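You operate a simulated robot arm through the tools that you are given. There is no shell and no other tool. Be economical: measure what you need, move in short steps, check, and stop when the job is done.

The job below is to be done with a simulated robot arm. You get a single attempt, and the scene is never put back.

## Task
Box the capped jar of pellets, then shut and latch the lid.
Fine: draw the jar carrier OUT and leave it there; stand the jar upright in the store box; leave the other small jars. Set down upright: small jar with the orange foot.
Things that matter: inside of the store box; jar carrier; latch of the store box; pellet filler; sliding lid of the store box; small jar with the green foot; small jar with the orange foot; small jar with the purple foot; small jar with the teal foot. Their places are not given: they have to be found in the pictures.

The check looks at the end state, three seconds after you hand in, the way a careful person would. Anything else that was tipped, shoved, dropped, spilled or broken makes it a failure. Lids that push on must go on centred and level and be pressed home; caps that screw on are set level and turned clockwise until they are tight.

## Robot
A 7-joint arm with a two-finger parallel gripper, fixed in place. Base frame: the origin is at the foot of the arm, x ahead of it, y to its left, z up; the work surface is at about z = 868. Readings come in mm, degrees, newtons and seconds.
With the tool pointing down near the work surface it reaches from about 240 to 680 mm from the base axis. Its first joint turns from -66.0 to 66.0 degrees. Payload 2.4 kg.
Tool frame: the origin (TCP) lies between the finger pads and is the grasp point; the fingertips stand 30 mm ahead of it; z points along the fingers, y is the line along which they close. The gripper opens to 94 mm. The fingers are 28 mm wide and 10 mm thick; the gripper's body (50 by 96 mm) begins 55 mm behind the TCP.
Orientation is that of the tool frame in the base frame, as [roll, pitch, yaw] about the fixed x, y, z axes, in that order (R = Rz(yaw) Ry(pitch) Rx(roll)). With the fingers straight down and closing along the base's y, the tool's x points along the base's -x, its y along +y and its z along -z.

## Interface
- The arm moves only by the tool servo_tool. Its argument "series" is a list of rows, each a list of 3 entries, a list of its own where there are three numbers: the finger opening in cm, from 0 to 9.4, then the shift along the base's x, y, z in units of 40 mm (1.0 is 40 mm), then the turn, a rotation vector about the base's x, y, z in units of 4 degrees (1.0 is 4 degrees). In form: [[fingers, [x, y, z], [rx, ry, rz]], ...]. A call has 1 to 8 rows; each row shifts and turns the commanded pose from where the row before left it. A call with a number of a shift or a turn outside -1 to 1 is refused whole. A row lasts 0.2 s, in which the tool goes at most 50 mm and 8.6 degrees; a call with a longer step from one row to the next is refused whole, and so is a gripper value outside its range. A pose out of reach is approached as far as the arm can. The call stops where the force on the tool passes 40 N (or 10 N more than at its start, if that is more) or the arm is blocked; 0.2 s more then pass. The fingers move at their own pace (about 153 mm/s each) and stop on an object; they squeeze with about 36 N. The grip force told is the motor's: it shows also when the fingers shut on nothing. Time passes only in rows, and 0.2 s behind the last, so rows that do not move let the fingers close. It gives the time, the measured TCP pose, the force on the tool (base axes), the opening and the grip force at its end, in the units of the frame above (readings bear some noise), with the torque about the TCP (base axes, N m) and any sound that the robot's microphone picked up.
- Cameras (640 x 400 px; columns grow to the right, rows downward): "scene" is fixed at [50.1, 493.3, 1436.2]; the picture's right is [-0.54, -0.84, 0.00], its down [-0.56, 0.36, -0.75] and it looks along [0.63, -0.40, -0.67] (base axes); focal length 218 px, centre (320, 200). "wrist" rides on the gripper at [76, 14, -102] in the tool frame; the picture's right is [-0.18, 0.98, 0.00], its down [-0.75, -0.14, -0.64] and it looks along [-0.63, -0.12, 0.77] (tool axes); focal length 243 px, centre (320, 200).
- camera(camera): a new picture of that camera. No time passes.
- point_at(camera, pixels): there is no depth. For up to 12 entries [column, row, z] of the newest picture of that camera ("zoom" is the newest enlarged one), the place [x, y] in the base frame at which the ray of that pixel passes the height z, good to about 2 mm. No time passes.
- close_up(camera, box): a new picture of the part [left, top, right, bottom] of that camera's present view, enlarged. No time passes.
- hand_in(): hands the job in; it is judged then, once.

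Work in short steps. Measure before you move; look again where a grasp or a placing could have gone wrong, and mend it. You have 80 turns and 54 pictures in all, those below and enlarged ones among them. Open the gripper and draw the arm clear of the work before you hand the job in, unless the task says otherwise; then end with one line.

The tools are called after "Call:" as name(argument=value, ...) on one line, values as JSON. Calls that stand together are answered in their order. servo_tool: Moves the arm, as the interface text tells. Its arguments: {"type":"object","properties":{"series":{"type":"array","items":{"type":"array"}}},"required":["series"]} The other tools are called the same way: camera (camera) takes a picture; point_at (camera, pixels) gives the place at which the rays of pixels pass given heights; close_up (camera, box) takes an enlarged picture of a part of a camera's view; hand_in () hands the job in.

At the start:

```text
clock: 0.0
eef_pos: [356.4, -33.9, 1272.8]
orientation: [179.9, 0.1, -179.9]
wrist_force: [-0.7, 0.3, -0.7]
ft_torque: [0.0, 0.0, 0.02]
opening: 93.9
finger_force: 0.0
```

scene: 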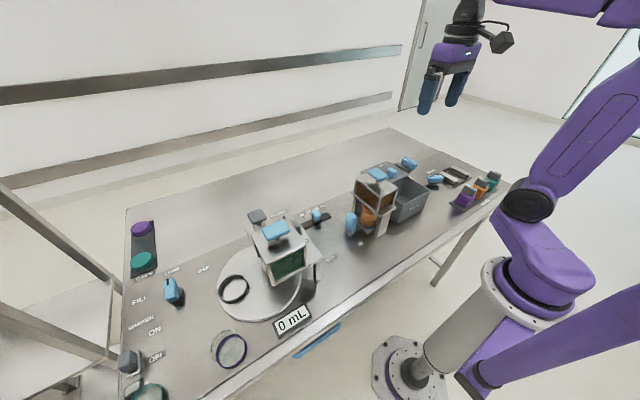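
wrist: 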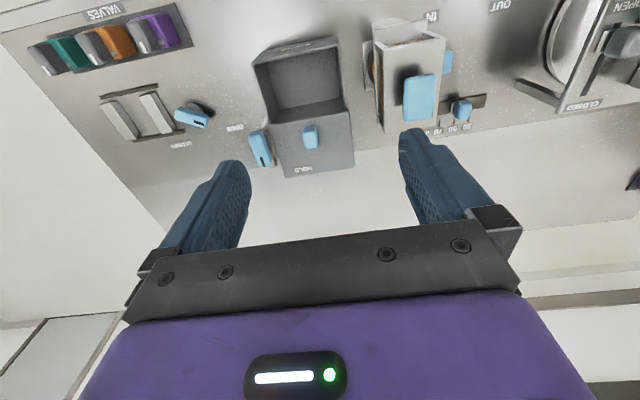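

The overview shows many fixtures; I take enlarged views of the scene for details.

Call:
close_up(camera="scene", box=[330, 140, 510, 260])

Call:
close_up(camera="scene", box=[110, 200, 350, 400])

Call:
close_up(camera="wrist", box=[0, 0, 640, 200])

```text
3.33 times, centred on (420, 200) of scene
```

zoom: 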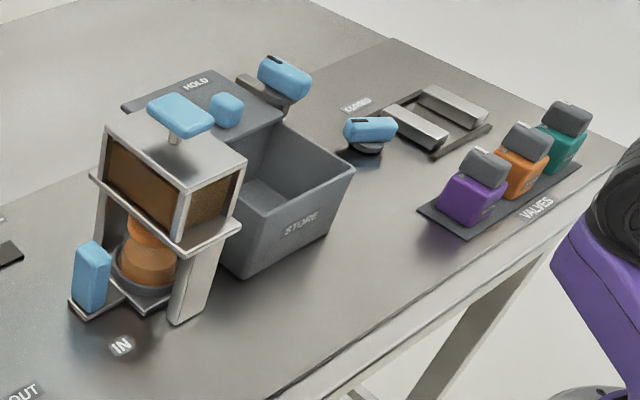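

```text
2.00 times, centred on (230, 300) of scene
```

zoom: 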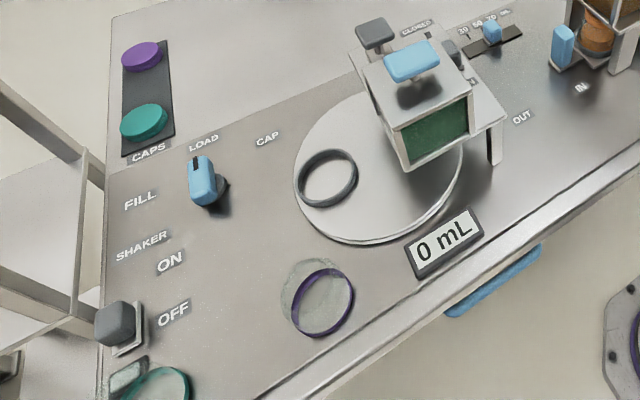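

```text
1.00 times, centred on (320, 100) of wrist (not enlarged: the box is as wide or as high as the picture)
```

zoom: 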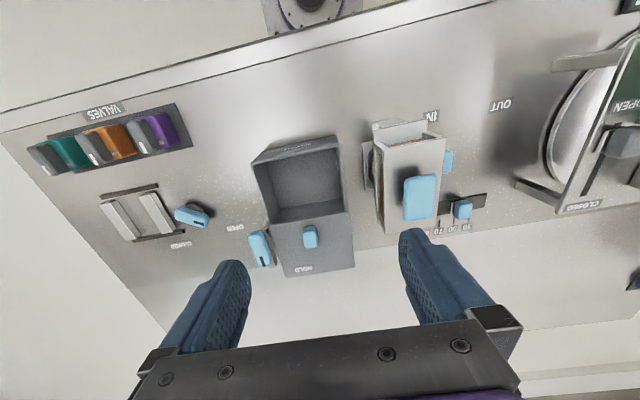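

I locate key things: carrier handle about (351,223) in scene, jar, box, lid knob; and see from the wrist too.

Call:
point_at(camera="scene", pixels=[[351, 232, 872], [352, 213, 920], [361, 243, 868], [333, 259, 868], [374, 219, 900], [397, 191, 930]])

Call:
point_at(camera="wrist", pixels=[[447, 162, 915], [430, 117, 868], [500, 105, 868], [254, 163, 935], [338, 136, 935], [344, 212, 935], [355, 265, 935], [310, 237, 945], [260, 247, 945], [272, 220, 935], [192, 215, 900], [418, 196, 1000]])

Call:
close_up(camera="wrist", box=[210, 100, 370, 200])

Call:
close_up(camera="wrist", box=[220, 180, 380, 280])

Call:
close_up(camera="scene", box=[336, 180, 400, 250])

```text
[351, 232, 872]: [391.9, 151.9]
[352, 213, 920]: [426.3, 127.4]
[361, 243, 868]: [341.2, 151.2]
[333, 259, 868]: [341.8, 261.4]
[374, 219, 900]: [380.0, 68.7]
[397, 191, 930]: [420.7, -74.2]
```

```text
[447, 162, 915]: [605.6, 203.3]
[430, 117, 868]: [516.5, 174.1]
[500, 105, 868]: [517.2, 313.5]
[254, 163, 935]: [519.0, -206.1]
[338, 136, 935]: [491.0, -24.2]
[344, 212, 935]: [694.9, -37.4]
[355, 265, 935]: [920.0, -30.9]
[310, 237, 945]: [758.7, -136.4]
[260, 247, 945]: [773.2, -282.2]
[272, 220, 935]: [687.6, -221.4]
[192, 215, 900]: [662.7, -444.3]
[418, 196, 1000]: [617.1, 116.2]
```

```text
4.00 times, centred on (290, 150) of wrist
```

zoom: 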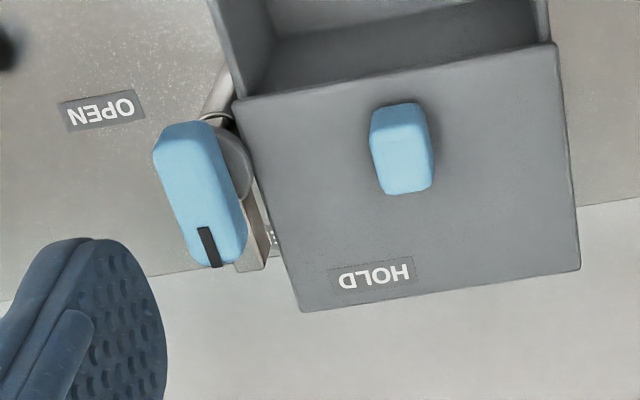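

```text
4.00 times, centred on (300, 230) of wrist
```

zoom: 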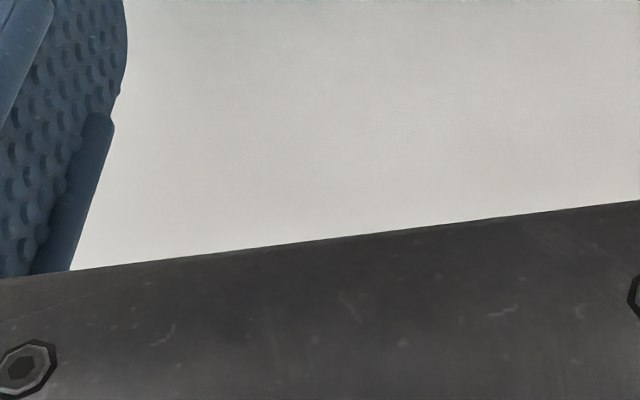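

```text
5.71 times, centred on (368, 215) of scene
```

zoom: 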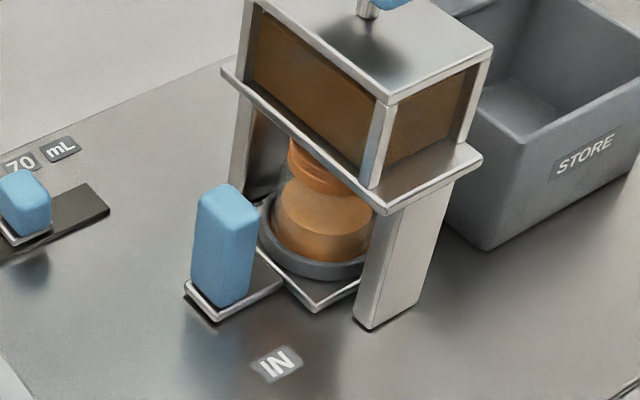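

The earlier wrist view was shifted by 100 rows; I redo the measurement with correct rows (IN label at (430,17), handle at (447,62)).

Call:
point_at(camera="wrist", pixels=[[447, 62, 915], [430, 17, 868], [500, 5, 868], [254, 63, 935], [338, 36, 935], [344, 112, 935], [355, 165, 935], [310, 137, 950], [260, 147, 950], [272, 120, 935], [192, 115, 900], [418, 96, 1000]])

Call:
point_at(camera="scene", pixels=[[397, 191, 868], [396, 223, 868], [428, 190, 935], [410, 177, 935], [398, 174, 955], [411, 163, 955], [405, 163, 955], [422, 182, 868]])

```text
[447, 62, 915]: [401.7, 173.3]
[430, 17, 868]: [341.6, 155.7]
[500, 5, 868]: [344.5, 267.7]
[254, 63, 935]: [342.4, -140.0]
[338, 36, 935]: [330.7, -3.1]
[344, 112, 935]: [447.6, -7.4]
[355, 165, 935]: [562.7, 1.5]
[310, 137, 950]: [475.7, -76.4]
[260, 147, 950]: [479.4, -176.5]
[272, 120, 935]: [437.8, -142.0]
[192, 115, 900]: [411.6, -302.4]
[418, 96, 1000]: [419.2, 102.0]
```

```text
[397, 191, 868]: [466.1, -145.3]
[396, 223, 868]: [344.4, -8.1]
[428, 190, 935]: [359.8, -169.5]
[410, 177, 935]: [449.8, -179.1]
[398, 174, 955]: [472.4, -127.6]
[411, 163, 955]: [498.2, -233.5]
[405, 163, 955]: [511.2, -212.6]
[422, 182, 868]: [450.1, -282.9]
```

Move closer above the box/filler (staying well above) for a better wrist view.

Call:
servo_tool(series=[[9.4, [-0.5, 0.4, -0.9], [0, 0, 0]], [9.4, [-0.5, 0.4, -0.9], [0, 0, 0]], [9.4, [-0.5, 0.3, -0.9], [0, 0, 0]]])

Call:
camera(camera="wrist")

```text
clock: 0.8
eef_pos: [296.8, 11.4, 1164.0]
orientation: [180.0, 0.0, -180.0]
wrist_force: [-1.0, 0.2, 0.1]
ft_torque: [0.04, 0.01, 0.0]
opening: 94.1
finger_force: 0.1
```

```text
45 pictures are left
```

wrist: 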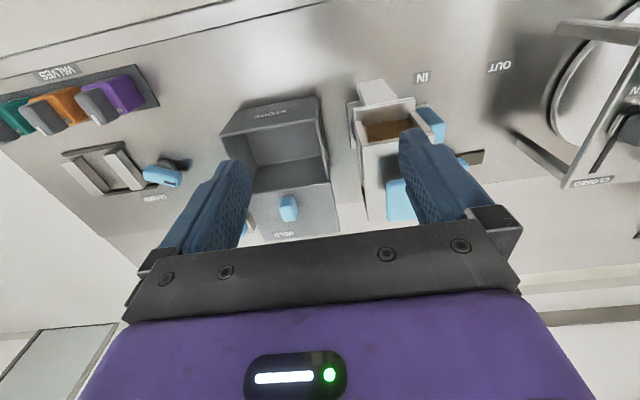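

Zoom into the box and carrier.

Call:
close_up(camera="wrist", box=[200, 80, 360, 180])

Call:
close_up(camera="wrist", box=[330, 60, 490, 160])

```text
4.00 times, centred on (280, 130) of wrist
```

zoom: 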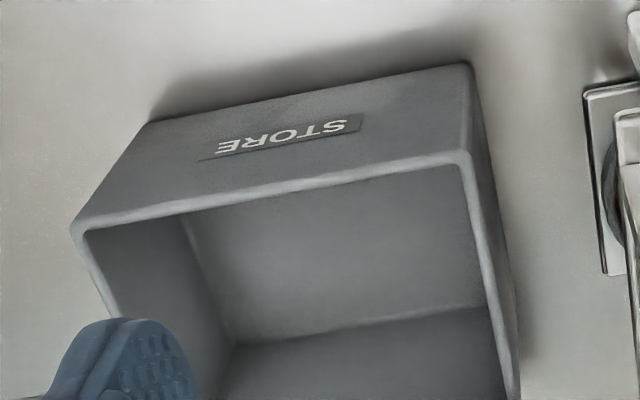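

```text
4.00 times, centred on (410, 110) of wrist
```

zoom: 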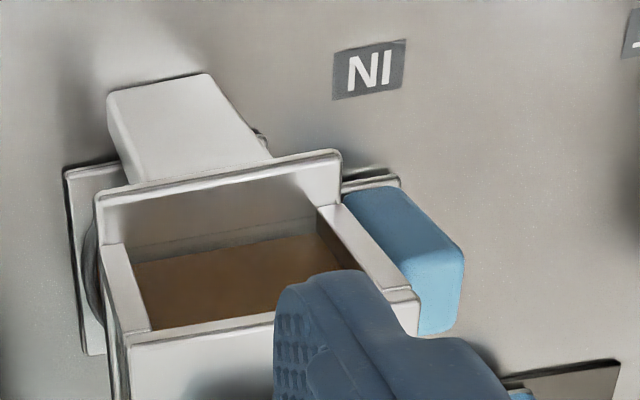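

Measure box rim and carrier features at several heights.

Call:
point_at(camera="wrist", pixels=[[238.75, 110, 868], [317, 96.25, 868], [218.75, 137.5, 920], [218.75, 137.5, 940], [218.75, 137.5, 960], [315.5, 118, 920], [315.5, 118, 940], [315.5, 118, 960], [434, 126, 910], [434, 126, 930], [427, 110, 910], [422, 107, 930]])

Call:
point_at(camera="scene", pixels=[[430.5, 191, 920], [430.5, 191, 940], [430.5, 191, 960], [351, 232, 868], [355, 209, 910], [355, 209, 930], [349, 210, 910], [349, 210, 930], [347, 208, 920]])

```text
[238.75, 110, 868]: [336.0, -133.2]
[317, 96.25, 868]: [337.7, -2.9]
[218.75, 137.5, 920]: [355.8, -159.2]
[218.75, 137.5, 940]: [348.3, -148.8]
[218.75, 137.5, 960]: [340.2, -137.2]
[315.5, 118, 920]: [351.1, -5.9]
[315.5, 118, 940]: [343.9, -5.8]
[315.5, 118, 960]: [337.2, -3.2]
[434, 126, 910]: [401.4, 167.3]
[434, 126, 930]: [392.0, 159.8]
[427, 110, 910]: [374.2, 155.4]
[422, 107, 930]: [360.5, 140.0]
```

```text
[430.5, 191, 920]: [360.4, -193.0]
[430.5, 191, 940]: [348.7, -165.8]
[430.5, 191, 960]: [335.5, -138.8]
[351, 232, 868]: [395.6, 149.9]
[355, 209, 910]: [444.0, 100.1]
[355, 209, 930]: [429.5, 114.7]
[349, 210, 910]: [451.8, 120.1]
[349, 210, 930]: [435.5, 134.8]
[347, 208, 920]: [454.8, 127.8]
```

Zoom tightly on the handle in the scene to triangulate it.

Call:
close_up(camera="scene", box=[340, 200, 388, 240])

Call:
point_at(camera="wrist", pixels=[[446.25, 122.5, 900], [446.25, 122.5, 920], [446.25, 122.5, 940], [445, 141, 920], [434.5, 143.75, 920], [416, 107, 880], [431, 105, 872], [352, 102, 872], [353, 148, 872]])

```text
10.00 times, centred on (364, 220) of scene
```

zoom: 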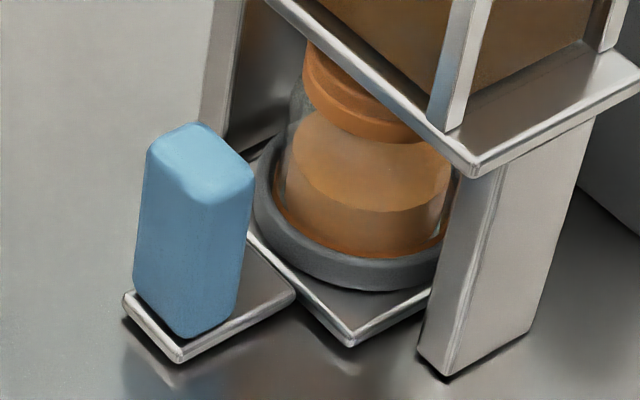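

```text
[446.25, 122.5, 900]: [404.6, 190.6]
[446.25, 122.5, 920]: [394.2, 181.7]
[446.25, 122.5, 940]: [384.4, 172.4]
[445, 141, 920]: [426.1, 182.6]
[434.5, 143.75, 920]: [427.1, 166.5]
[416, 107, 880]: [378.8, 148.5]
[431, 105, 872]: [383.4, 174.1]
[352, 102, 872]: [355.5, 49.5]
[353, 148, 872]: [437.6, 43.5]
```

Triangulate handle and jar with this zoom.

Call:
point_at(camera="zoom", pixels=[[188, 200, 900], [188, 200, 920], [188, 200, 940], [180, 338, 876], [178, 358, 872], [295, 293, 876], [350, 345, 872], [125, 300, 876], [365, 240, 890], [350, 260, 880], [253, 180, 920], [145, 150, 920]])

```text
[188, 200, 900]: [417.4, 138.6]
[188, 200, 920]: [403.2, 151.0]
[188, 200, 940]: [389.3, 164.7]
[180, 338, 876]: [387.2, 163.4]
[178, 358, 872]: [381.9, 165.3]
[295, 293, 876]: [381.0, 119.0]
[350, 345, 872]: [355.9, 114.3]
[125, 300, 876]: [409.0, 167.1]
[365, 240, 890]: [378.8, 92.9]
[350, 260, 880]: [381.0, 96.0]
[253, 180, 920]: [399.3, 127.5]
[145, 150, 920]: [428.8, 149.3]
```

Check the filler plate's corner from both views to know clearance beside the handle.

Call:
point_at(camera="zoom", pixels=[[475, 170, 950], [475, 170, 970], [475, 170, 990], [445, 130, 980]])

Call:
point_at(camera="wrist", pixels=[[415, 98.75, 950], [415, 98.75, 970], [415, 98.75, 990], [434.5, 135, 970], [434.5, 135, 990]])

Call:
close_up(camera="scene", box=[340, 155, 420, 205])

```text
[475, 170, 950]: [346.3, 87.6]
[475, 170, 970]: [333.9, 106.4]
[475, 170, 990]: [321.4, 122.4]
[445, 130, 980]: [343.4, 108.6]
```

```text
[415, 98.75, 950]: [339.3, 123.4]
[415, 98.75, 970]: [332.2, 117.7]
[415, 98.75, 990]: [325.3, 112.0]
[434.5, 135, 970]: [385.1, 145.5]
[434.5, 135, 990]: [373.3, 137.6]
```

```text
8.00 times, centred on (380, 180) of scene
```

zoom: 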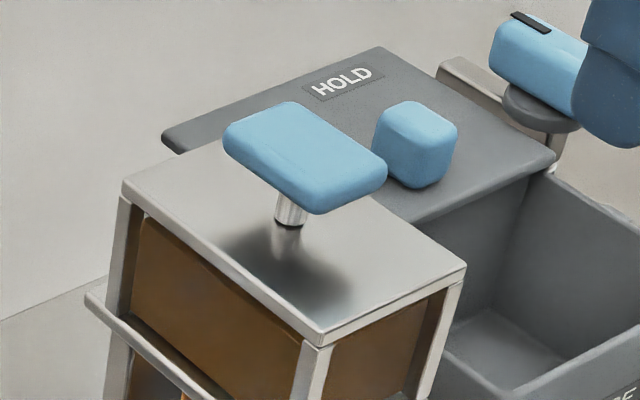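

Rotate the tool −90° about z (camera to the +y side) while moving above the handle at (400,155).

Call:
servo_tool(series=[[9.4, [0, 0.5, 0], [0, 0, -1]], [9.4, [0, 0.5, 0], [0, 0, -1]], [9.4, [0, 0.5, 0], [0, 0, -1]], [9.4, [0, 0.5, 0], [0, 0, -1]], [9.4, [0.5, 0.5, 0], [0, 0, -1]], [9.4, [0.5, 0.5, 0], [0, 0, -1]], [9.4, [0.5, 0.5, 0], [0, 0, -1]], [9.4, [0.5, 0.1, 0], [0, 0, -1]]])

Call:
servo_tool(series=[[9.4, [0.57, 0, 0], [0, 0, -1]], [9.4, [0, 0, 0], [0, 0, -1]], [9.4, [0, 0, 0], [0, 0, -1]], [9.4, [0, 0, 0], [0, 0, -1]], [9.4, [0, 0, 0], [0, 0, -1]], [9.4, [0, 0, 0], [0, 0, -1]], [9.4, [0, 0, 0], [0, 0, -1]], [9.4, [0, 0, 0], [0, 0, -1]]])

Call:
servo_tool(series=[[9.4, [0, 0, 0], [0, 0, -1]], [9.4, [0, 0, 0], [0, 0, -1]], [9.4, [0, 0, 0], [0, 0, -1]], [9.4, [0, 0, 0], [0, 0, -1]], [9.4, [0, 0, 0], [0, 0, -1]], [9.4, [0, 0, 0], [0, 0, -1]], [9.4, [0, 0, 0], [0, 0, -0.5]]])

Call:
camera(camera="wrist")

```text
clock: 2.6
eef_pos: [377.6, 154.5, 1165.2]
orientation: [-179.9, 0.0, 147.9]
wrist_force: [-0.5, 0.9, 0.3]
ft_torque: [0.01, -0.01, 0.01]
opening: 93.9
finger_force: 0.1
```

```text
clock: 4.4
eef_pos: [399.3, 153.6, 1165.4]
orientation: [-180.0, -0.1, 115.9]
wrist_force: [-0.4, 0.0, 0.1]
ft_torque: [0.01, -0.03, 0.0]
opening: 93.9
finger_force: 0.1
```

```text
clock: 6.0
eef_pos: [399.9, 154.8, 1165.9]
orientation: [-180.0, 0.0, 89.8]
wrist_force: [0.4, 0.8, -0.5]
ft_torque: [-0.01, 0.0, -0.01]
opening: 93.9
finger_force: 0.1
```

```text
40 pictures are left
```

wrist: 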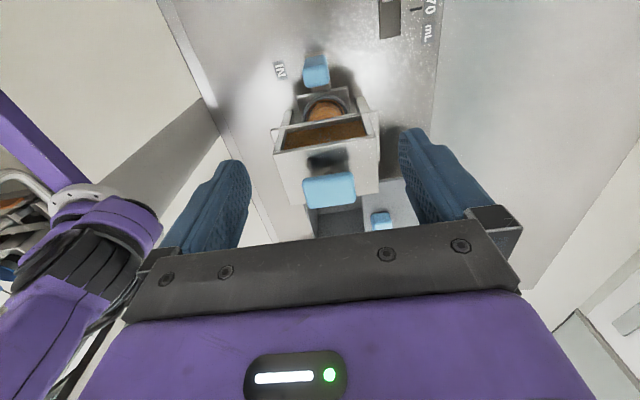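

Handle visible at (304–330,55–88); measure it and the cap at (325,111).

Call:
close_up(camera="wrist", box=[260, 40, 388, 120])

Call:
point_at(camera="wrist", pixels=[[304, 87, 938], [330, 85, 938], [305, 57, 876], [327, 56, 876], [306, 72, 938], [328, 70, 938]])

```text
5.00 times, centred on (324, 80) of wrist
```

zoom: 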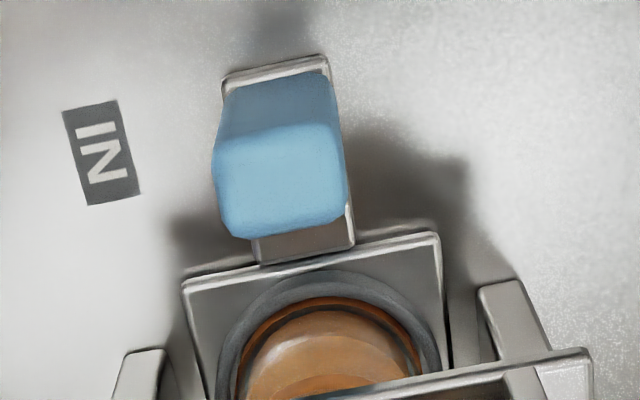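

```text
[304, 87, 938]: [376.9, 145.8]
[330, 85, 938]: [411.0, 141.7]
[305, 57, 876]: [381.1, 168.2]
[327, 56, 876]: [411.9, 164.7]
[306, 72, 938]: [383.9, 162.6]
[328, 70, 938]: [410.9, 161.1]
```

Center of handle ≈(397,154), top 938. Narrow to 5.5 cm and descend to z≈918.

Call:
servo_tool(series=[[5.5, [-0.07, 0, -0.9], [0, 0, 0]], [5.5, [0, 0, -0.9], [0, 0, 0]], [5.5, [0, 0, -0.9], [0, 0, 0]], [5.5, [0, 0, -0.9], [0, 0, 0]], [5.5, [0, 0, -0.9], [0, 0, 0]], [5.5, [0, 0, -0.9], [0, 0, 0]], [5.5, [0, 0, -0.8], [0, 0, 0]]])

Call:
close_up(camera="scene", box=[310, 140, 420, 260])

```text
clock: 7.3
eef_pos: [397.3, 155.8, 985.5]
orientation: [179.8, 0.2, 90.0]
wrist_force: [-14.8, -3.7, 27.4]
ft_torque: [-0.96, -0.43, -0.53]
opening: 55.0
finger_force: 0.1
stopped in row 6: the force on the tool passed its limit at 143 N (the readings are from after the stop); the commanded pose is now the measured one
```

```text
3.33 times, centred on (365, 200) of scene
```

zoom: 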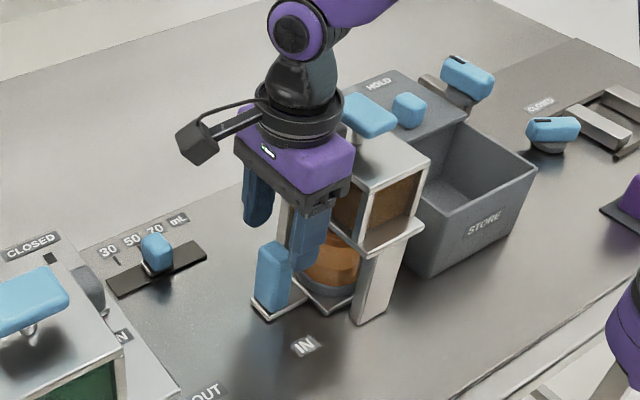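

The body hit something (likely the filler's roof/T-handle). Raise straight up and measure the filler's top.

Call:
servo_tool(series=[[5.5, [0, 0.2, 0.9], [0, 0, 0]], [5.5, [0, 0.2, 0.9], [0, 0, 0]], [5.5, [0, 0.1, 0.9], [0, 0, 0]]])

Call:
camera(camera="wrist")

Call:
close_up(camera="scene", box=[330, 150, 426, 210])

```text
clock: 8.1
eef_pos: [397.2, 174.4, 1093.2]
orientation: [179.7, 0.0, 90.0]
wrist_force: [-0.9, 0.4, 0.8]
ft_torque: [0.01, 0.01, -0.02]
opening: 55.0
finger_force: 0.1
```

```text
37 pictures are left
```

wrist: 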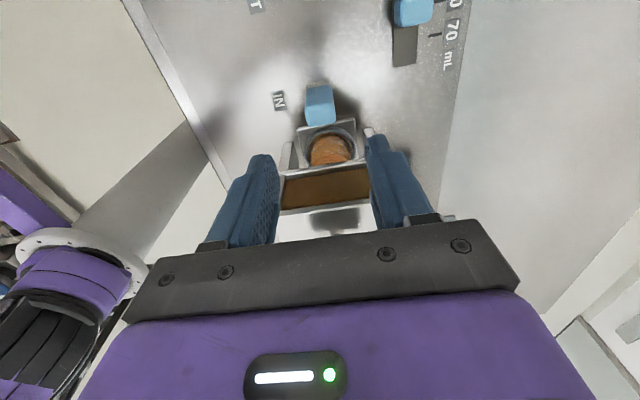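

```text
6.67 times, centred on (378, 180) of scene
```

zoom: 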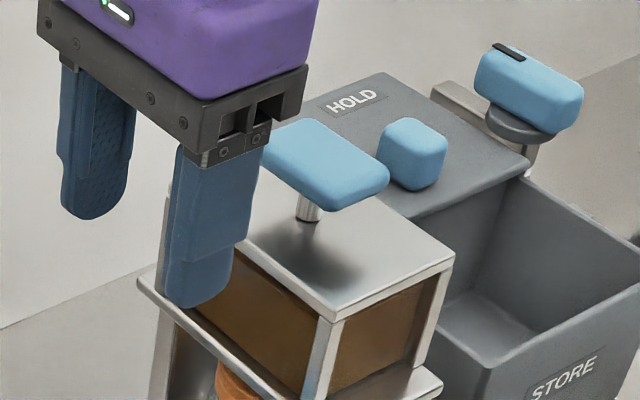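

Triangulate roof corner and T-handle.

Call:
point_at(camera="zoom", pixels=[[333, 316, 1020], [333, 316, 1040], [333, 316, 1060], [335, 205, 1060], [335, 205, 1080], [335, 205, 1100], [262, 150, 1080], [388, 170, 1080]])

Call:
point_at(camera="wrist", pixels=[[280, 213, 1020], [280, 213, 1040], [280, 213, 1060], [304, 94, 938], [304, 123, 938], [335, 120, 938], [283, 178, 980], [330, 150, 960]])

```text
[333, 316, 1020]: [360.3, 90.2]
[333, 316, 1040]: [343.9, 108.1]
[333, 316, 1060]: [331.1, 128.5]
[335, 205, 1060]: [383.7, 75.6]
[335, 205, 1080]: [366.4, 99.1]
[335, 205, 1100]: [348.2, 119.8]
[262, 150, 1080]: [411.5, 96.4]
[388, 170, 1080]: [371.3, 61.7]
```

```text
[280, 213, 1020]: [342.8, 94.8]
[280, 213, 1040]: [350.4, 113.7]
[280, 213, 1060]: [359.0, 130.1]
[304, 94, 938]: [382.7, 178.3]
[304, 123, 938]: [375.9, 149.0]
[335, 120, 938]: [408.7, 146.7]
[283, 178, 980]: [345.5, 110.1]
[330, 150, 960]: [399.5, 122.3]
```

Check the neighbouring green filler's location, since the wrist camera rides on the +y side during the pull.

Call:
point_at(camera="scene", pixels=[[272.5, 280, 1038], [305, 245, 1038], [252.5, 232.5, 1038], [322, 256, 980], [316, 295, 868], [316, 215, 900], [322, 221, 872], [310, 224, 872], [333, 215, 872]])

Call:
close_up(camera="scene", box=[240, 195, 336, 300])

```text
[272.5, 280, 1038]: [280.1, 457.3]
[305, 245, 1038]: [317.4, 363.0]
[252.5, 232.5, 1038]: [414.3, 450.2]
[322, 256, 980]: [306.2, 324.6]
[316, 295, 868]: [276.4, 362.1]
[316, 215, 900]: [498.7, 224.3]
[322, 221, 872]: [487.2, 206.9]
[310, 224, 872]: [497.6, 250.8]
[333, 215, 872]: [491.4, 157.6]
```

```text
3.81 times, centred on (288, 248) of scene
```

zoom: 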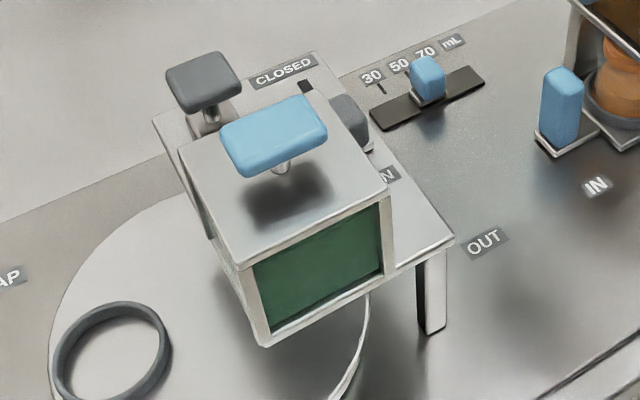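

The green filler's plate begins at y≈325, so I'll pull only partway with this yaw, tilted −12° for roof clearance. Descend to (397,160,920).

Call:
servo_tool(series=[[5.5, [0, 0, -0.6], [-1, 0, 0]], [5.5, [0, 0, -0.6], [-1, 0, 0]], [5.5, [0, 0, -0.6], [-1, 0, 0]], [5.5, [0, -0.1, -0.6], [0, 0, 0]], [5.5, [0, -0.1, -0.6], [0, 0, 0]], [5.5, [0, -0.1, -0.6], [0, 0, 0]], [5.5, [0, 0, -0.6], [0, 0, 0]]])

Call:
camera(camera="wrist")

```text
clock: 9.7
eef_pos: [398.4, 164.3, 924.9]
orientation: [179.7, 12.0, 89.9]
wrist_force: [0.7, -0.2, 0.6]
ft_torque: [0.03, -0.01, 0.0]
opening: 55.2
finger_force: 0.0
```

```text
34 pictures are left
```

wrist: 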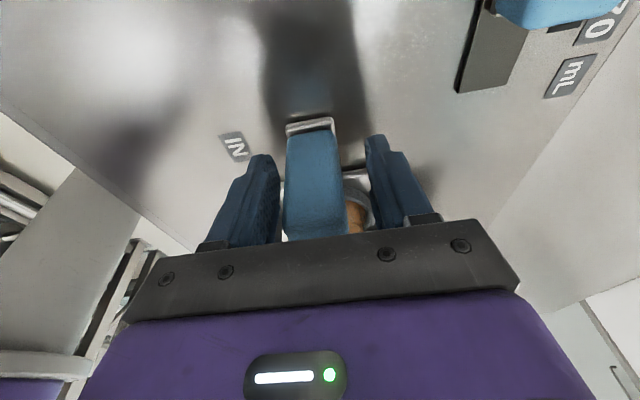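

Handle is between the fingers; shift −3 mm in x and close.

Call:
servo_tool(series=[[5.5, [-0.08, 0, 0], [0, 0, 0]], [2.0, [0, 0, 0], [0, 0, 0]], [2.0, [0, 0, 0], [0, 0, 0]], [2.0, [0, 0, 0], [0, 0, 0]]])

```text
clock: 10.7
eef_pos: [395.7, 163.7, 924.7]
orientation: [179.7, 12.0, 90.0]
wrist_force: [2.0, -0.6, -7.7]
ft_torque: [0.27, 0.32, -0.1]
opening: 36.3
finger_force: 44.7
```

Gripped (36 mm). Pull +y slowly by about 52 mm.

Call:
servo_tool(series=[[2.0, [0, 0.3, 0], [0, 0, 0]], [2.0, [0, 0.3, 0], [0, 0, 0]], [2.0, [0, 0.35, 0], [0, 0, 0]], [2.0, [0, 0.35, 0], [0, 0, 0]]])

Call:
camera(camera="scene")

```text
clock: 11.7
eef_pos: [395.1, 216.4, 924.2]
orientation: [179.8, 12.2, 90.1]
wrist_force: [0.8, -2.0, -10.0]
ft_torque: [-0.17, 0.42, -0.15]
opening: 36.0
finger_force: 45.0
```

```text
33 pictures are left
```

scene: 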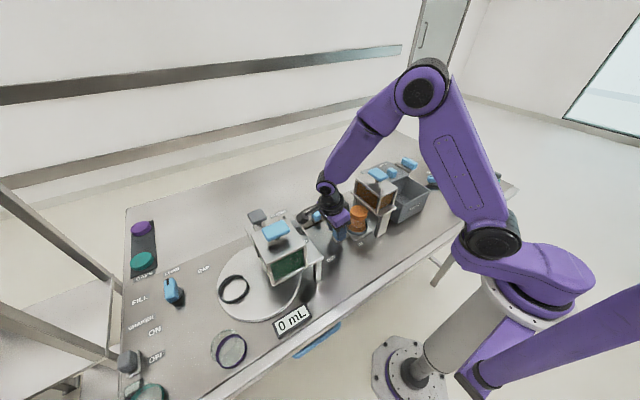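

Carrier moved. Zoom to check the camera's clearance to the green filler.

Call:
close_up(camera="scene", box=[260, 165, 400, 275])

```text
3.64 times, centred on (330, 220) of scene
```

zoom: 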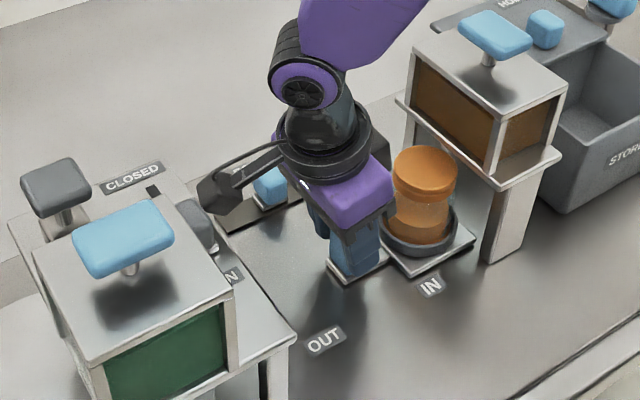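

Camera is close to the grey knob, so release, lift clear, untilt and rotate back to the default yaw.

Call:
servo_tool(series=[[5.5, [0, 0, 0], [0, 0, 0]], [5.5, [0, 0, 0], [0, 0, 0]], [5.5, [0, 0, 0.7], [0, 0, 0]], [5.5, [0, 0, 0.9], [0, 0, 0]], [5.5, [0, 0, 0.9], [0, 0, 0]], [5.5, [0, 0, 0.9], [1, 0, 0]], [5.5, [0, 0, 0.4], [1, 0, 0]], [5.5, [0, 0, 0], [1, 0, 0]]])

Call:
servo_tool(series=[[5.5, [0, 0, 0], [0, 0, 1]], [5.5, [0, 0, 0], [0, 0, 1]], [5.5, [0, 0, 0], [0, 0, 1]], [5.5, [0, 0, 0], [0, 0, 1]], [5.5, [0, 0, 0], [0, 0, 1]], [5.5, [0, 0, 0], [0, 0, 1]], [5.5, [0, 0, 0], [0, 0, 1]], [5.5, [0, 0, 0], [0, 0, 1]]])

Call:
servo_tool(series=[[5.5, [0, 0, 0], [0, 0, 1]], [5.5, [0, 0, 0], [0, 0, 1]], [5.5, [0, 0, 0], [0, 0, 1]], [5.5, [0, 0, 0], [0, 0, 1]], [5.5, [0, 0, 0], [0, 0, 1]], [5.5, [0, 0, 0], [0, 0, 1]], [5.5, [0, 0, 0], [0, 0, 1]], [5.5, [0, 0, 0], [0, 0, 1]]])

Call:
servo_tool(series=[[5.5, [0, 0, 0], [0, 0, 1]], [5.5, [0, 0, 0], [0, 0, 1]], [5.5, [0, 0, 0], [0, 0, 1]], [5.5, [0, 0, 0], [0, 0, 1]], [5.5, [0, 0, 0], [0, 0, 1]], [5.5, [0, 0, 0], [0, 0, 1]], [5.5, [0, 0, 0], [0, 0, 0.5]]])

Call:
camera(camera="wrist")

```text
clock: 13.5
eef_pos: [396.4, 215.5, 1076.2]
orientation: [179.7, 0.0, 90.1]
wrist_force: [0.2, -0.4, 0.1]
ft_torque: [0.02, 0.0, 0.0]
opening: 55.1
finger_force: 0.1
```

```text
clock: 15.3
eef_pos: [394.8, 216.4, 1077.0]
orientation: [179.7, 0.0, 122.1]
wrist_force: [-0.2, -0.6, 0.9]
ft_torque: [-0.01, 0.01, 0.0]
opening: 54.9
finger_force: 0.1
```

```text
clock: 17.1
eef_pos: [395.1, 216.9, 1077.7]
orientation: [179.6, 0.0, 154.1]
wrist_force: [0.5, 0.2, -0.5]
ft_torque: [-0.02, 0.0, 0.0]
opening: 55.1
finger_force: 0.0
```

```text
clock: 18.7
eef_pos: [395.0, 215.7, 1077.6]
orientation: [179.7, 0.0, 180.0]
wrist_force: [0.1, 0.2, -0.3]
ft_torque: [0.0, -0.01, 0.03]
opening: 54.9
finger_force: 0.1
```

```text
31 pictures are left
```

wrist: 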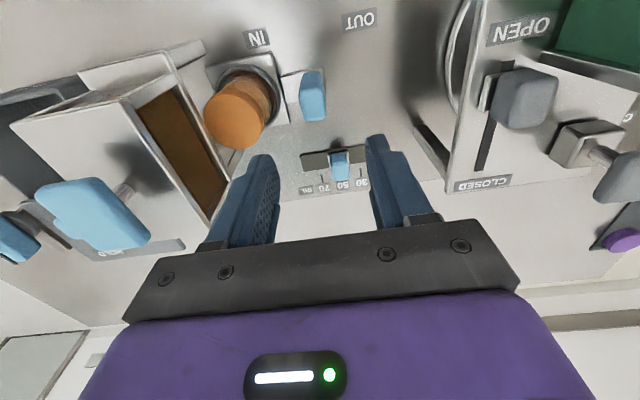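

Measure handle top and cap at present.

Call:
close_up(camera="wrist", box=[190, 40, 350, 160])

Call:
point_at(camera="wrist", pixels=[[303, 120, 938], [326, 118, 938], [312, 120, 938], [312, 95, 938], [227, 118, 950], [227, 118, 970], [227, 118, 990], [250, 100, 890]])

Call:
close_up(camera="scene", box=[325, 190, 405, 250])

```text
3.33 times, centred on (270, 100) of wrist
```

zoom: 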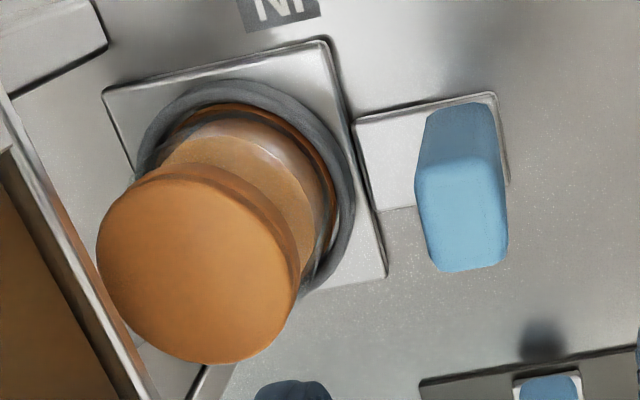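

```text
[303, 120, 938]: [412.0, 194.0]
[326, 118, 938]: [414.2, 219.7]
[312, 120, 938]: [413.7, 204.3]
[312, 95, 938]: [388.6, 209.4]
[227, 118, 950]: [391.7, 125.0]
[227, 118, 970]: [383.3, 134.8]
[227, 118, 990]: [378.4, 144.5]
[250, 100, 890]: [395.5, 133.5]
```

```text
6.67 times, centred on (365, 220) of scene
```

zoom: 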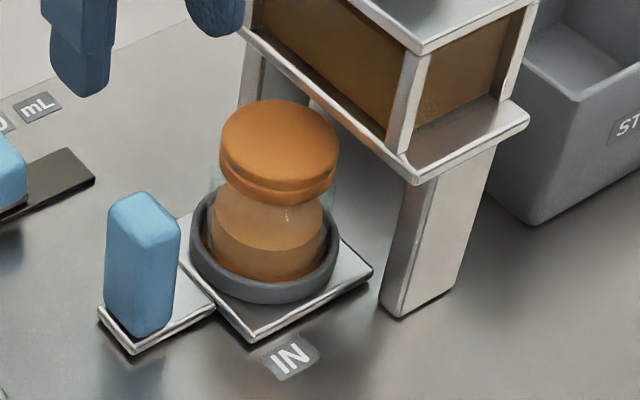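

Handle centre ≈(399,207), cap top ≈950. Descend to z≈922 with 5.5 cm opening, then grip.

Call:
servo_tool(series=[[5.5, [0.1, -0.22, -0.8], [0, 0, 0]], [5.5, [0, 0, -0.8], [0, 0, 0]], [5.5, [0, 0, -0.8], [0, 0, 0]], [5.5, [0, 0, -0.8], [0, 0, 0]], [5.5, [0, 0, -0.68], [0, 0, 0]], [2.0, [0, 0, 0], [0, 0, 0]], [2.0, [0, 0, 0], [0, 0, 0]], [2.0, [0, 0, 0], [0, 0, 0]]])

```text
clock: 20.5
eef_pos: [399.5, 208.1, 921.4]
orientation: [179.7, 0.0, -179.8]
wrist_force: [-0.6, 0.1, 0.3]
ft_torque: [-0.93, -0.68, -0.07]
opening: 28.2
finger_force: 45.0
```

Gripped. Pull +y ~58 mm in small steps until stop.

Call:
servo_tool(series=[[2.0, [0, 0.3, 0], [0, 0, 0]], [2.0, [0, 0.3, 0], [0, 0, 0]], [2.0, [0, 0.3, 0], [0, 0, 0]], [2.0, [0, 0.3, 0], [0, 0, 0]], [2.0, [0, 0.2, 0], [0, 0, 0]], [2.0, [0, 0, 0], [0, 0, 0]]])

Call:
close_up(camera="scene", box=[260, 165, 400, 275])

```text
clock: 21.9
eef_pos: [399.2, 263.3, 920.9]
orientation: [179.6, 0.0, -179.9]
wrist_force: [2.5, 2.0, 25.5]
ft_torque: [-1.29, 1.05, -0.24]
opening: 28.4
finger_force: 45.7
```

```text
3.64 times, centred on (330, 220) of scene
```

zoom: 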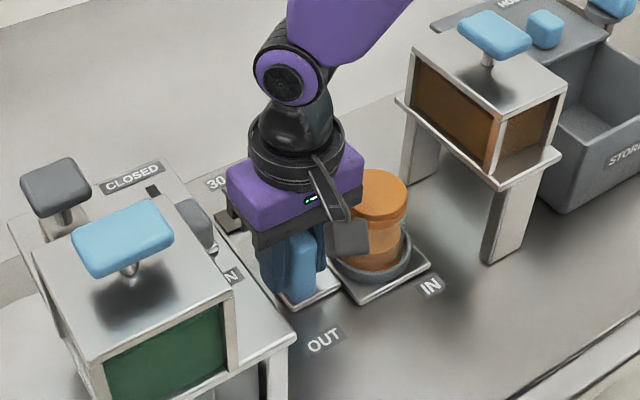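

Handle at y≈263, close to the OUT mark (268). Try a few mm more to find the stop.

Call:
servo_tool(series=[[2.0, [0, 0.08, -0.03], [0, 0, 0]], [2.0, [0, 0.08, 0], [0, 0, 0]], [2.0, [0, 0, 0], [0, 0, 0]]])

```text
clock: 22.7
eef_pos: [399.4, 268.3, 920.9]
orientation: [179.7, 0.1, -180.0]
wrist_force: [-0.2, -8.8, 34.7]
ft_torque: [-0.9, -0.26, 0.15]
opening: 28.5
finger_force: 45.3
```

Still moved; Fy −8.8 N building. Relieve z and try 4 mm more.

Call:
servo_tool(series=[[2.0, [0, 0, 0.04], [0, 0, 0]], [2.0, [0, 0.1, 0], [0, 0, 0]], [2.0, [0, 0, 0], [0, 0, 0]]])

```text
clock: 23.5
eef_pos: [398.5, 268.2, 920.8]
orientation: [-179.9, -0.4, 179.9]
wrist_force: [7.3, -35.6, -1.0]
ft_torque: [0.44, -1.15, 0.47]
opening: 28.4
finger_force: 44.6
```

End stop reached at y≈268. Relieve, release, raise, and move back over the jar for a look.

Call:
servo_tool(series=[[2.0, [0, -0.1, 0], [0, 0, 0]], [5.0, [0, 0, 0], [0, 0, 0]], [5.0, [0, 0, 0], [0, 0, 0]], [5.0, [0, 0, 0.7], [0, 0, 0]], [9.4, [0, 0, 0.9], [0, 0, 0]], [9.4, [0, 0, 0.9], [0, 0, 0]], [9.4, [-0.6, -0.5, 0.5], [0, 0, 0]], [9.4, [-0.5, -0.5, 0.5], [0, 0, 0]]])

Call:
camera(camera="wrist")

Call:
close_up(camera="scene", box=[300, 190, 380, 250])

```text
clock: 25.3
eef_pos: [354.6, 227.9, 1062.8]
orientation: [179.7, 0.1, -179.9]
wrist_force: [-0.2, -0.5, -0.3]
ft_torque: [0.0, 0.03, 0.01]
opening: 94.1
finger_force: 0.0
```

```text
27 pictures are left
```

wrist: 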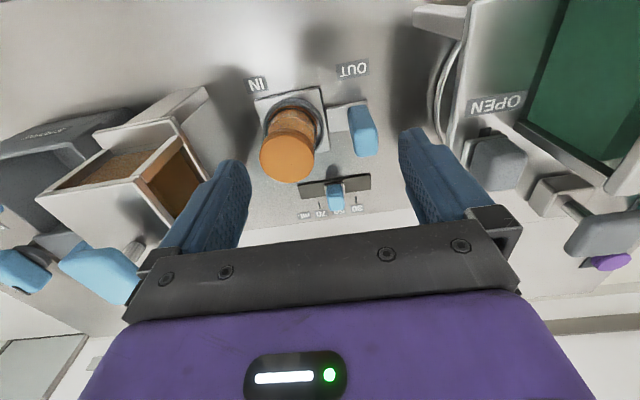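

```text
6.67 times, centred on (340, 220) of scene
```

zoom: 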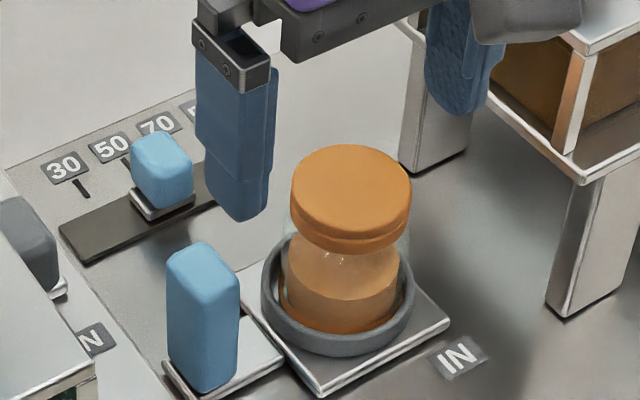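

Triangulate the cap's centre: scene zoom (351,195), wrist (287,160).

Call:
point_at(camera="zoom", pixels=[[351, 193, 940], [351, 193, 950], [351, 193, 960], [291, 193, 950], [411, 193, 950], [335, 300, 890]])

Call:
close_up(camera="wrist", box=[240, 80, 340, 200])

Call:
point_at(camera="wrist", pixels=[[287, 160, 940], [287, 160, 950], [287, 160, 960], [260, 160, 950], [315, 160, 950], [293, 115, 885]])

```text
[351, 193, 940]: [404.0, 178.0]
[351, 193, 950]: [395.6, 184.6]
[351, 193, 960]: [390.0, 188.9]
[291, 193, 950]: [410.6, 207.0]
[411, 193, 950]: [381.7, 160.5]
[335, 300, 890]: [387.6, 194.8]
```

```text
3.33 times, centred on (290, 140) of wrist
```

zoom: 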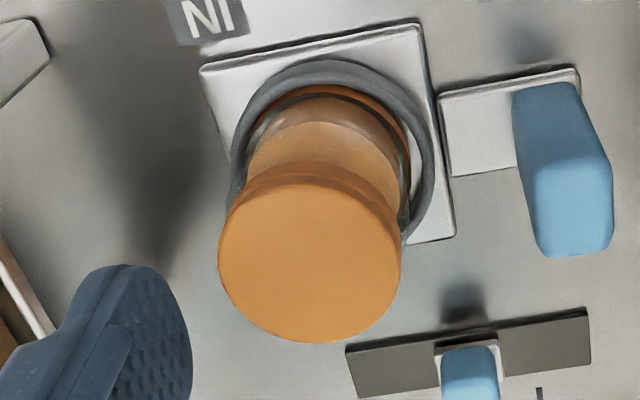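

```text
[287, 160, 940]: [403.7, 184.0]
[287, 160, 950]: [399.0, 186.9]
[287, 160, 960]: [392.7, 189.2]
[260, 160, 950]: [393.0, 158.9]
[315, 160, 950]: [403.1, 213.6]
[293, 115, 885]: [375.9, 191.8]
```

Cap centre ≈(396,190), ⌀≈56, top ≈955. Set 8.2 cm, move over it, and descend to z≈932.

Call:
servo_tool(series=[[8.2, [0.5, -0.47, 0], [0, 0, 0]], [8.2, [0.53, -0.48, 0], [0, 0, 0]], [8.2, [0, 0, -0.85], [0, 0, 0]], [8.2, [0, 0, -0.85], [0, 0, 0]], [8.2, [0, 0, -0.85], [0, 0, 0]], [8.2, [0, 0, -0.72], [0, 0, 0]]])

Call:
close_up(camera="scene", box=[290, 180, 390, 250])

Call:
camera(camera="wrist")

```text
clock: 26.7
eef_pos: [396.9, 192.3, 929.6]
orientation: [179.6, 0.0, -180.0]
wrist_force: [-0.2, 0.7, 0.2]
ft_torque: [0.02, 0.01, 0.01]
opening: 81.9
finger_force: 0.1
```

```text
5.71 times, centred on (340, 215) of scene
```

zoom: 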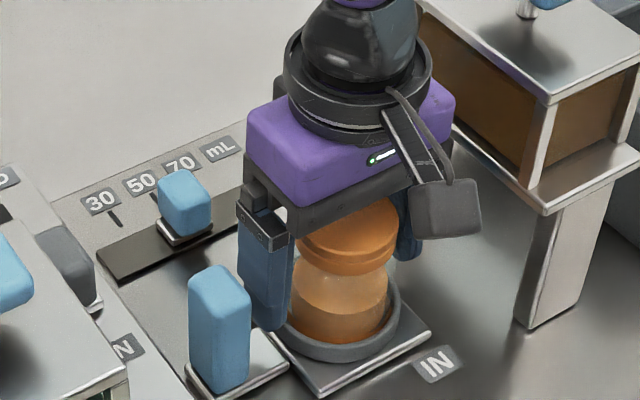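

```text
23 pictures are left
```

wrist: 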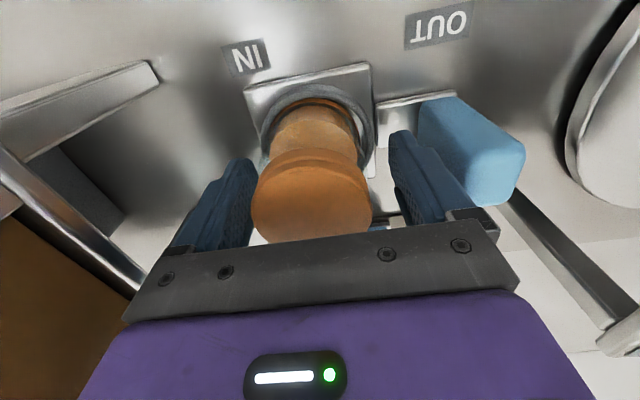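

Jar is ~4 mm toward −y from the centre; shift and close.

Call:
servo_tool(series=[[8.2, [0, -0.1, 0], [0, 0, 0]], [4.0, [0, 0, 0], [0, 0, 0]], [4.0, [0, 0, 0], [0, 0, 0]], [4.0, [0, 0, 0], [0, 0, 0]]])

```text
clock: 27.7
eef_pos: [395.8, 187.7, 931.6]
orientation: [179.7, 0.0, -180.0]
wrist_force: [-0.2, 0.1, -1.1]
ft_torque: [-0.02, 0.01, -0.02]
opening: 59.9
finger_force: 36.1
```

Grip ok (60 mm). Lift straight up to z≈1190 to clear the filler's T-handle.

Call:
servo_tool(series=[[4.0, [0, 0, 0.3], [0, 0, 0]], [4.0, [0, 0, 0.6], [0, 0, 0]], [4.0, [0, 0, 0.9], [0, 0, 0]], [4.0, [0, 0, 0.95], [0, 0, 0]], [4.0, [0, 0, 0.95], [0, 0, 0]], [4.0, [0, 0, 0.95], [0, 0, 0]], [4.0, [0, 0, 0.95], [0, 0, 0]], [4.0, [0, 0, 0.9], [0, 0, 0]]])

Call:
camera(camera="scene")

```text
clock: 29.5
eef_pos: [395.5, 188.8, 1192.9]
orientation: [179.7, 0.1, 180.0]
wrist_force: [0.0, -0.1, -2.1]
ft_torque: [-0.02, -0.03, 0.02]
opening: 59.8
finger_force: 36.2
```

```text
22 pictures are left
```

scene: 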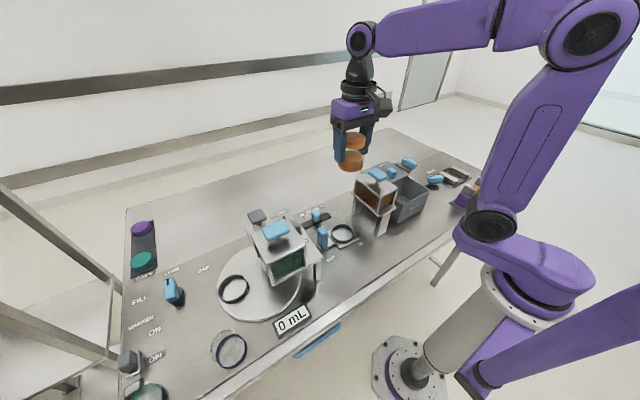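

Jar is held upright. Translate at this height to above the box (386,−69).

Call:
servo_tool(series=[[4.0, [0, -0.6, 0], [0, 0, 0]], [4.0, [0, -0.9, 0], [0, 0, 0]], [4.0, [-0.1, -0.95, 0], [0, 0, 0]], [4.0, [-0.14, -0.95, 0], [0, 0, 0]], [4.0, [0, -0.95, 0], [0, 0, 0]], [4.0, [0, -0.95, 0], [0, 0, 0]], [4.0, [0, -0.7, 0], [0, 0, 0]], [4.0, [0, -0.44, 0], [0, 0, 0]]])

Call:
camera(camera="wrist")

Call:
close_up(camera="scene", box=[360, 80, 440, 230])

```text
clock: 31.3
eef_pos: [386.4, -69.3, 1190.5]
orientation: [179.6, -0.1, -179.9]
wrist_force: [-0.1, 0.0, -2.4]
ft_torque: [-0.02, -0.01, 0.0]
opening: 59.7
finger_force: 35.6
```

```text
21 pictures are left
```

wrist: 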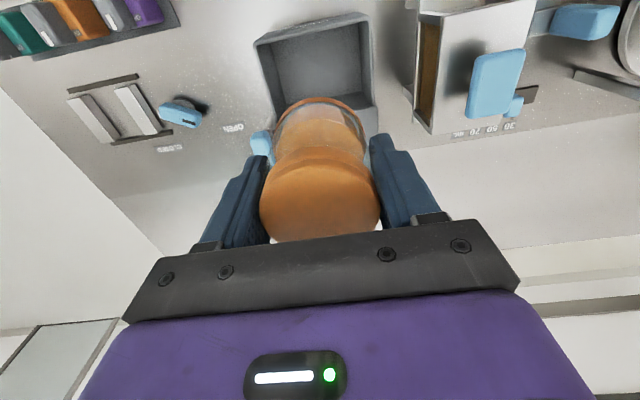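

```text
2.67 times, centred on (400, 155) of scene
```

zoom: 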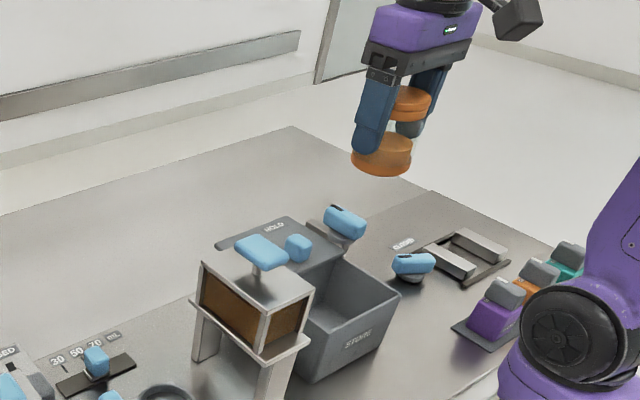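

Zoom on the box opening for exact edges.

Call:
close_up(camera="wrist", box=[230, 0, 400, 140])

Call:
point_at(camera="wrist", pixels=[[254, 43, 960], [366, 24, 960], [377, 105, 960], [370, 13, 868], [268, 100, 960]])

```text
2.86 times, centred on (315, 70) of wrist
```

zoom: 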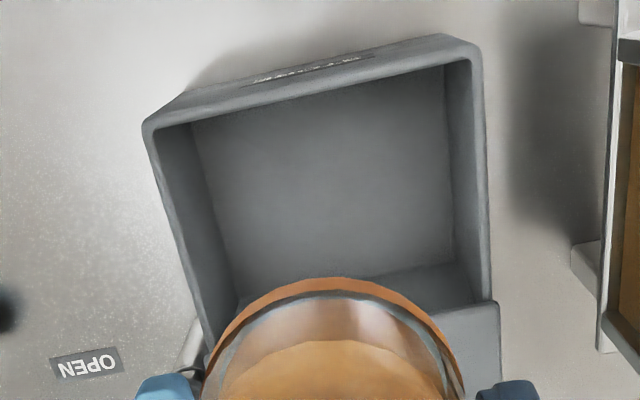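

```text
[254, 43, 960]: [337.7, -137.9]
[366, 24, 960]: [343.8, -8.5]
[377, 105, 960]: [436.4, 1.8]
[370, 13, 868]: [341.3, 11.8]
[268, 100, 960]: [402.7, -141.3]
```

Query the rim points in the zoom.

Call:
point_at(camera="zoom", pixels=[[143, 128, 960], [482, 55, 960], [497, 302, 960], [450, 66, 960], [472, 298, 960], [165, 130, 960], [207, 345, 960], [190, 125, 875], [455, 262, 875], [240, 300, 875]])

```text
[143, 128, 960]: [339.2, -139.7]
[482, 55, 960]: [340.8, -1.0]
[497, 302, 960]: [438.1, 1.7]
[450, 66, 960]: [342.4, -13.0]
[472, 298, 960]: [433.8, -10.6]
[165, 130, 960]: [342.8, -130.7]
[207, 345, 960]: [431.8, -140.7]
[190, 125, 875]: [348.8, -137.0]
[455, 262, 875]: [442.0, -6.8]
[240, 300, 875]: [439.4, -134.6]
```

Opening spans x 343–433, y −131…−12; jar at (387,−70) is centred. Descend to z≈943.

Call:
servo_tool(series=[[4.0, [0, 0, -0.7], [0, 0, 0]], [4.0, [0, 0, -0.9], [0, 0, 0]], [4.0, [0, 0, -0.95], [0, 0, 0]], [4.0, [0, 0, -0.95], [0, 0, 0]], [4.0, [0, 0, -0.9], [0, 0, 0]], [4.0, [0, 0, -0.8], [0, 0, 0]], [4.0, [0, 0, -0.6], [0, 0, 0]], [4.0, [0, 0, -0.4], [0, 0, 0]]])

Call:
close_up(camera="scene", box=[350, 140, 450, 230])

```text
clock: 33.1
eef_pos: [385.8, -69.9, 942.4]
orientation: [179.6, 0.0, -180.0]
wrist_force: [-0.1, -0.6, -1.7]
ft_torque: [0.02, -0.02, -0.01]
opening: 59.5
finger_force: 35.8
```

```text
4.44 times, centred on (400, 185) of scene
```

zoom: 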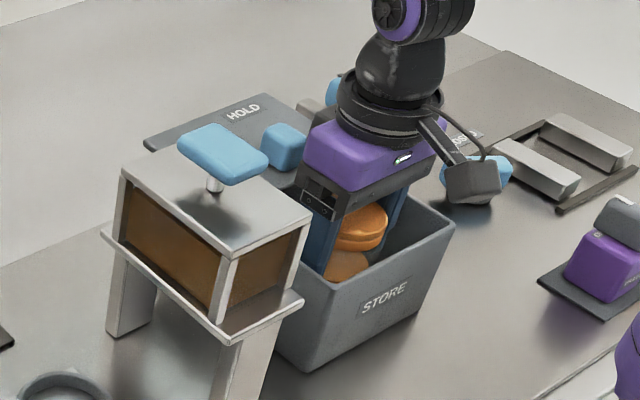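

Jar is inside the box, above the floor. Lower in fine steps until contact.

Call:
servo_tool(series=[[4.0, [0, 0, -0.08], [0, 0, 0]], [4.0, [0, 0, -0.08], [0, 0, 0]], [4.0, [0, 0, -0.08], [0, 0, 0]], [4.0, [0, 0, -0.05], [0, 0, 0]]])

```text
clock: 34.1
eef_pos: [385.9, -70.7, 931.9]
orientation: [179.8, 0.0, -179.9]
wrist_force: [0.1, -0.4, -1.6]
ft_torque: [-0.04, -0.02, -0.01]
opening: 59.9
finger_force: 36.2
```

No contact yet; continue in 1.5–2 mm steps.

Call:
servo_tool(series=[[4.0, [0, 0, -0.05], [0, 0, 0]], [4.0, [0, 0, -0.04], [0, 0, 0]], [4.0, [0, 0, -0.04], [0, 0, 0]]])

```text
clock: 34.9
eef_pos: [385.8, -68.7, 927.0]
orientation: [179.7, 0.1, -179.9]
wrist_force: [-4.6, 3.1, 26.2]
ft_torque: [-0.14, 0.19, 0.0]
opening: 60.0
finger_force: 36.2
```

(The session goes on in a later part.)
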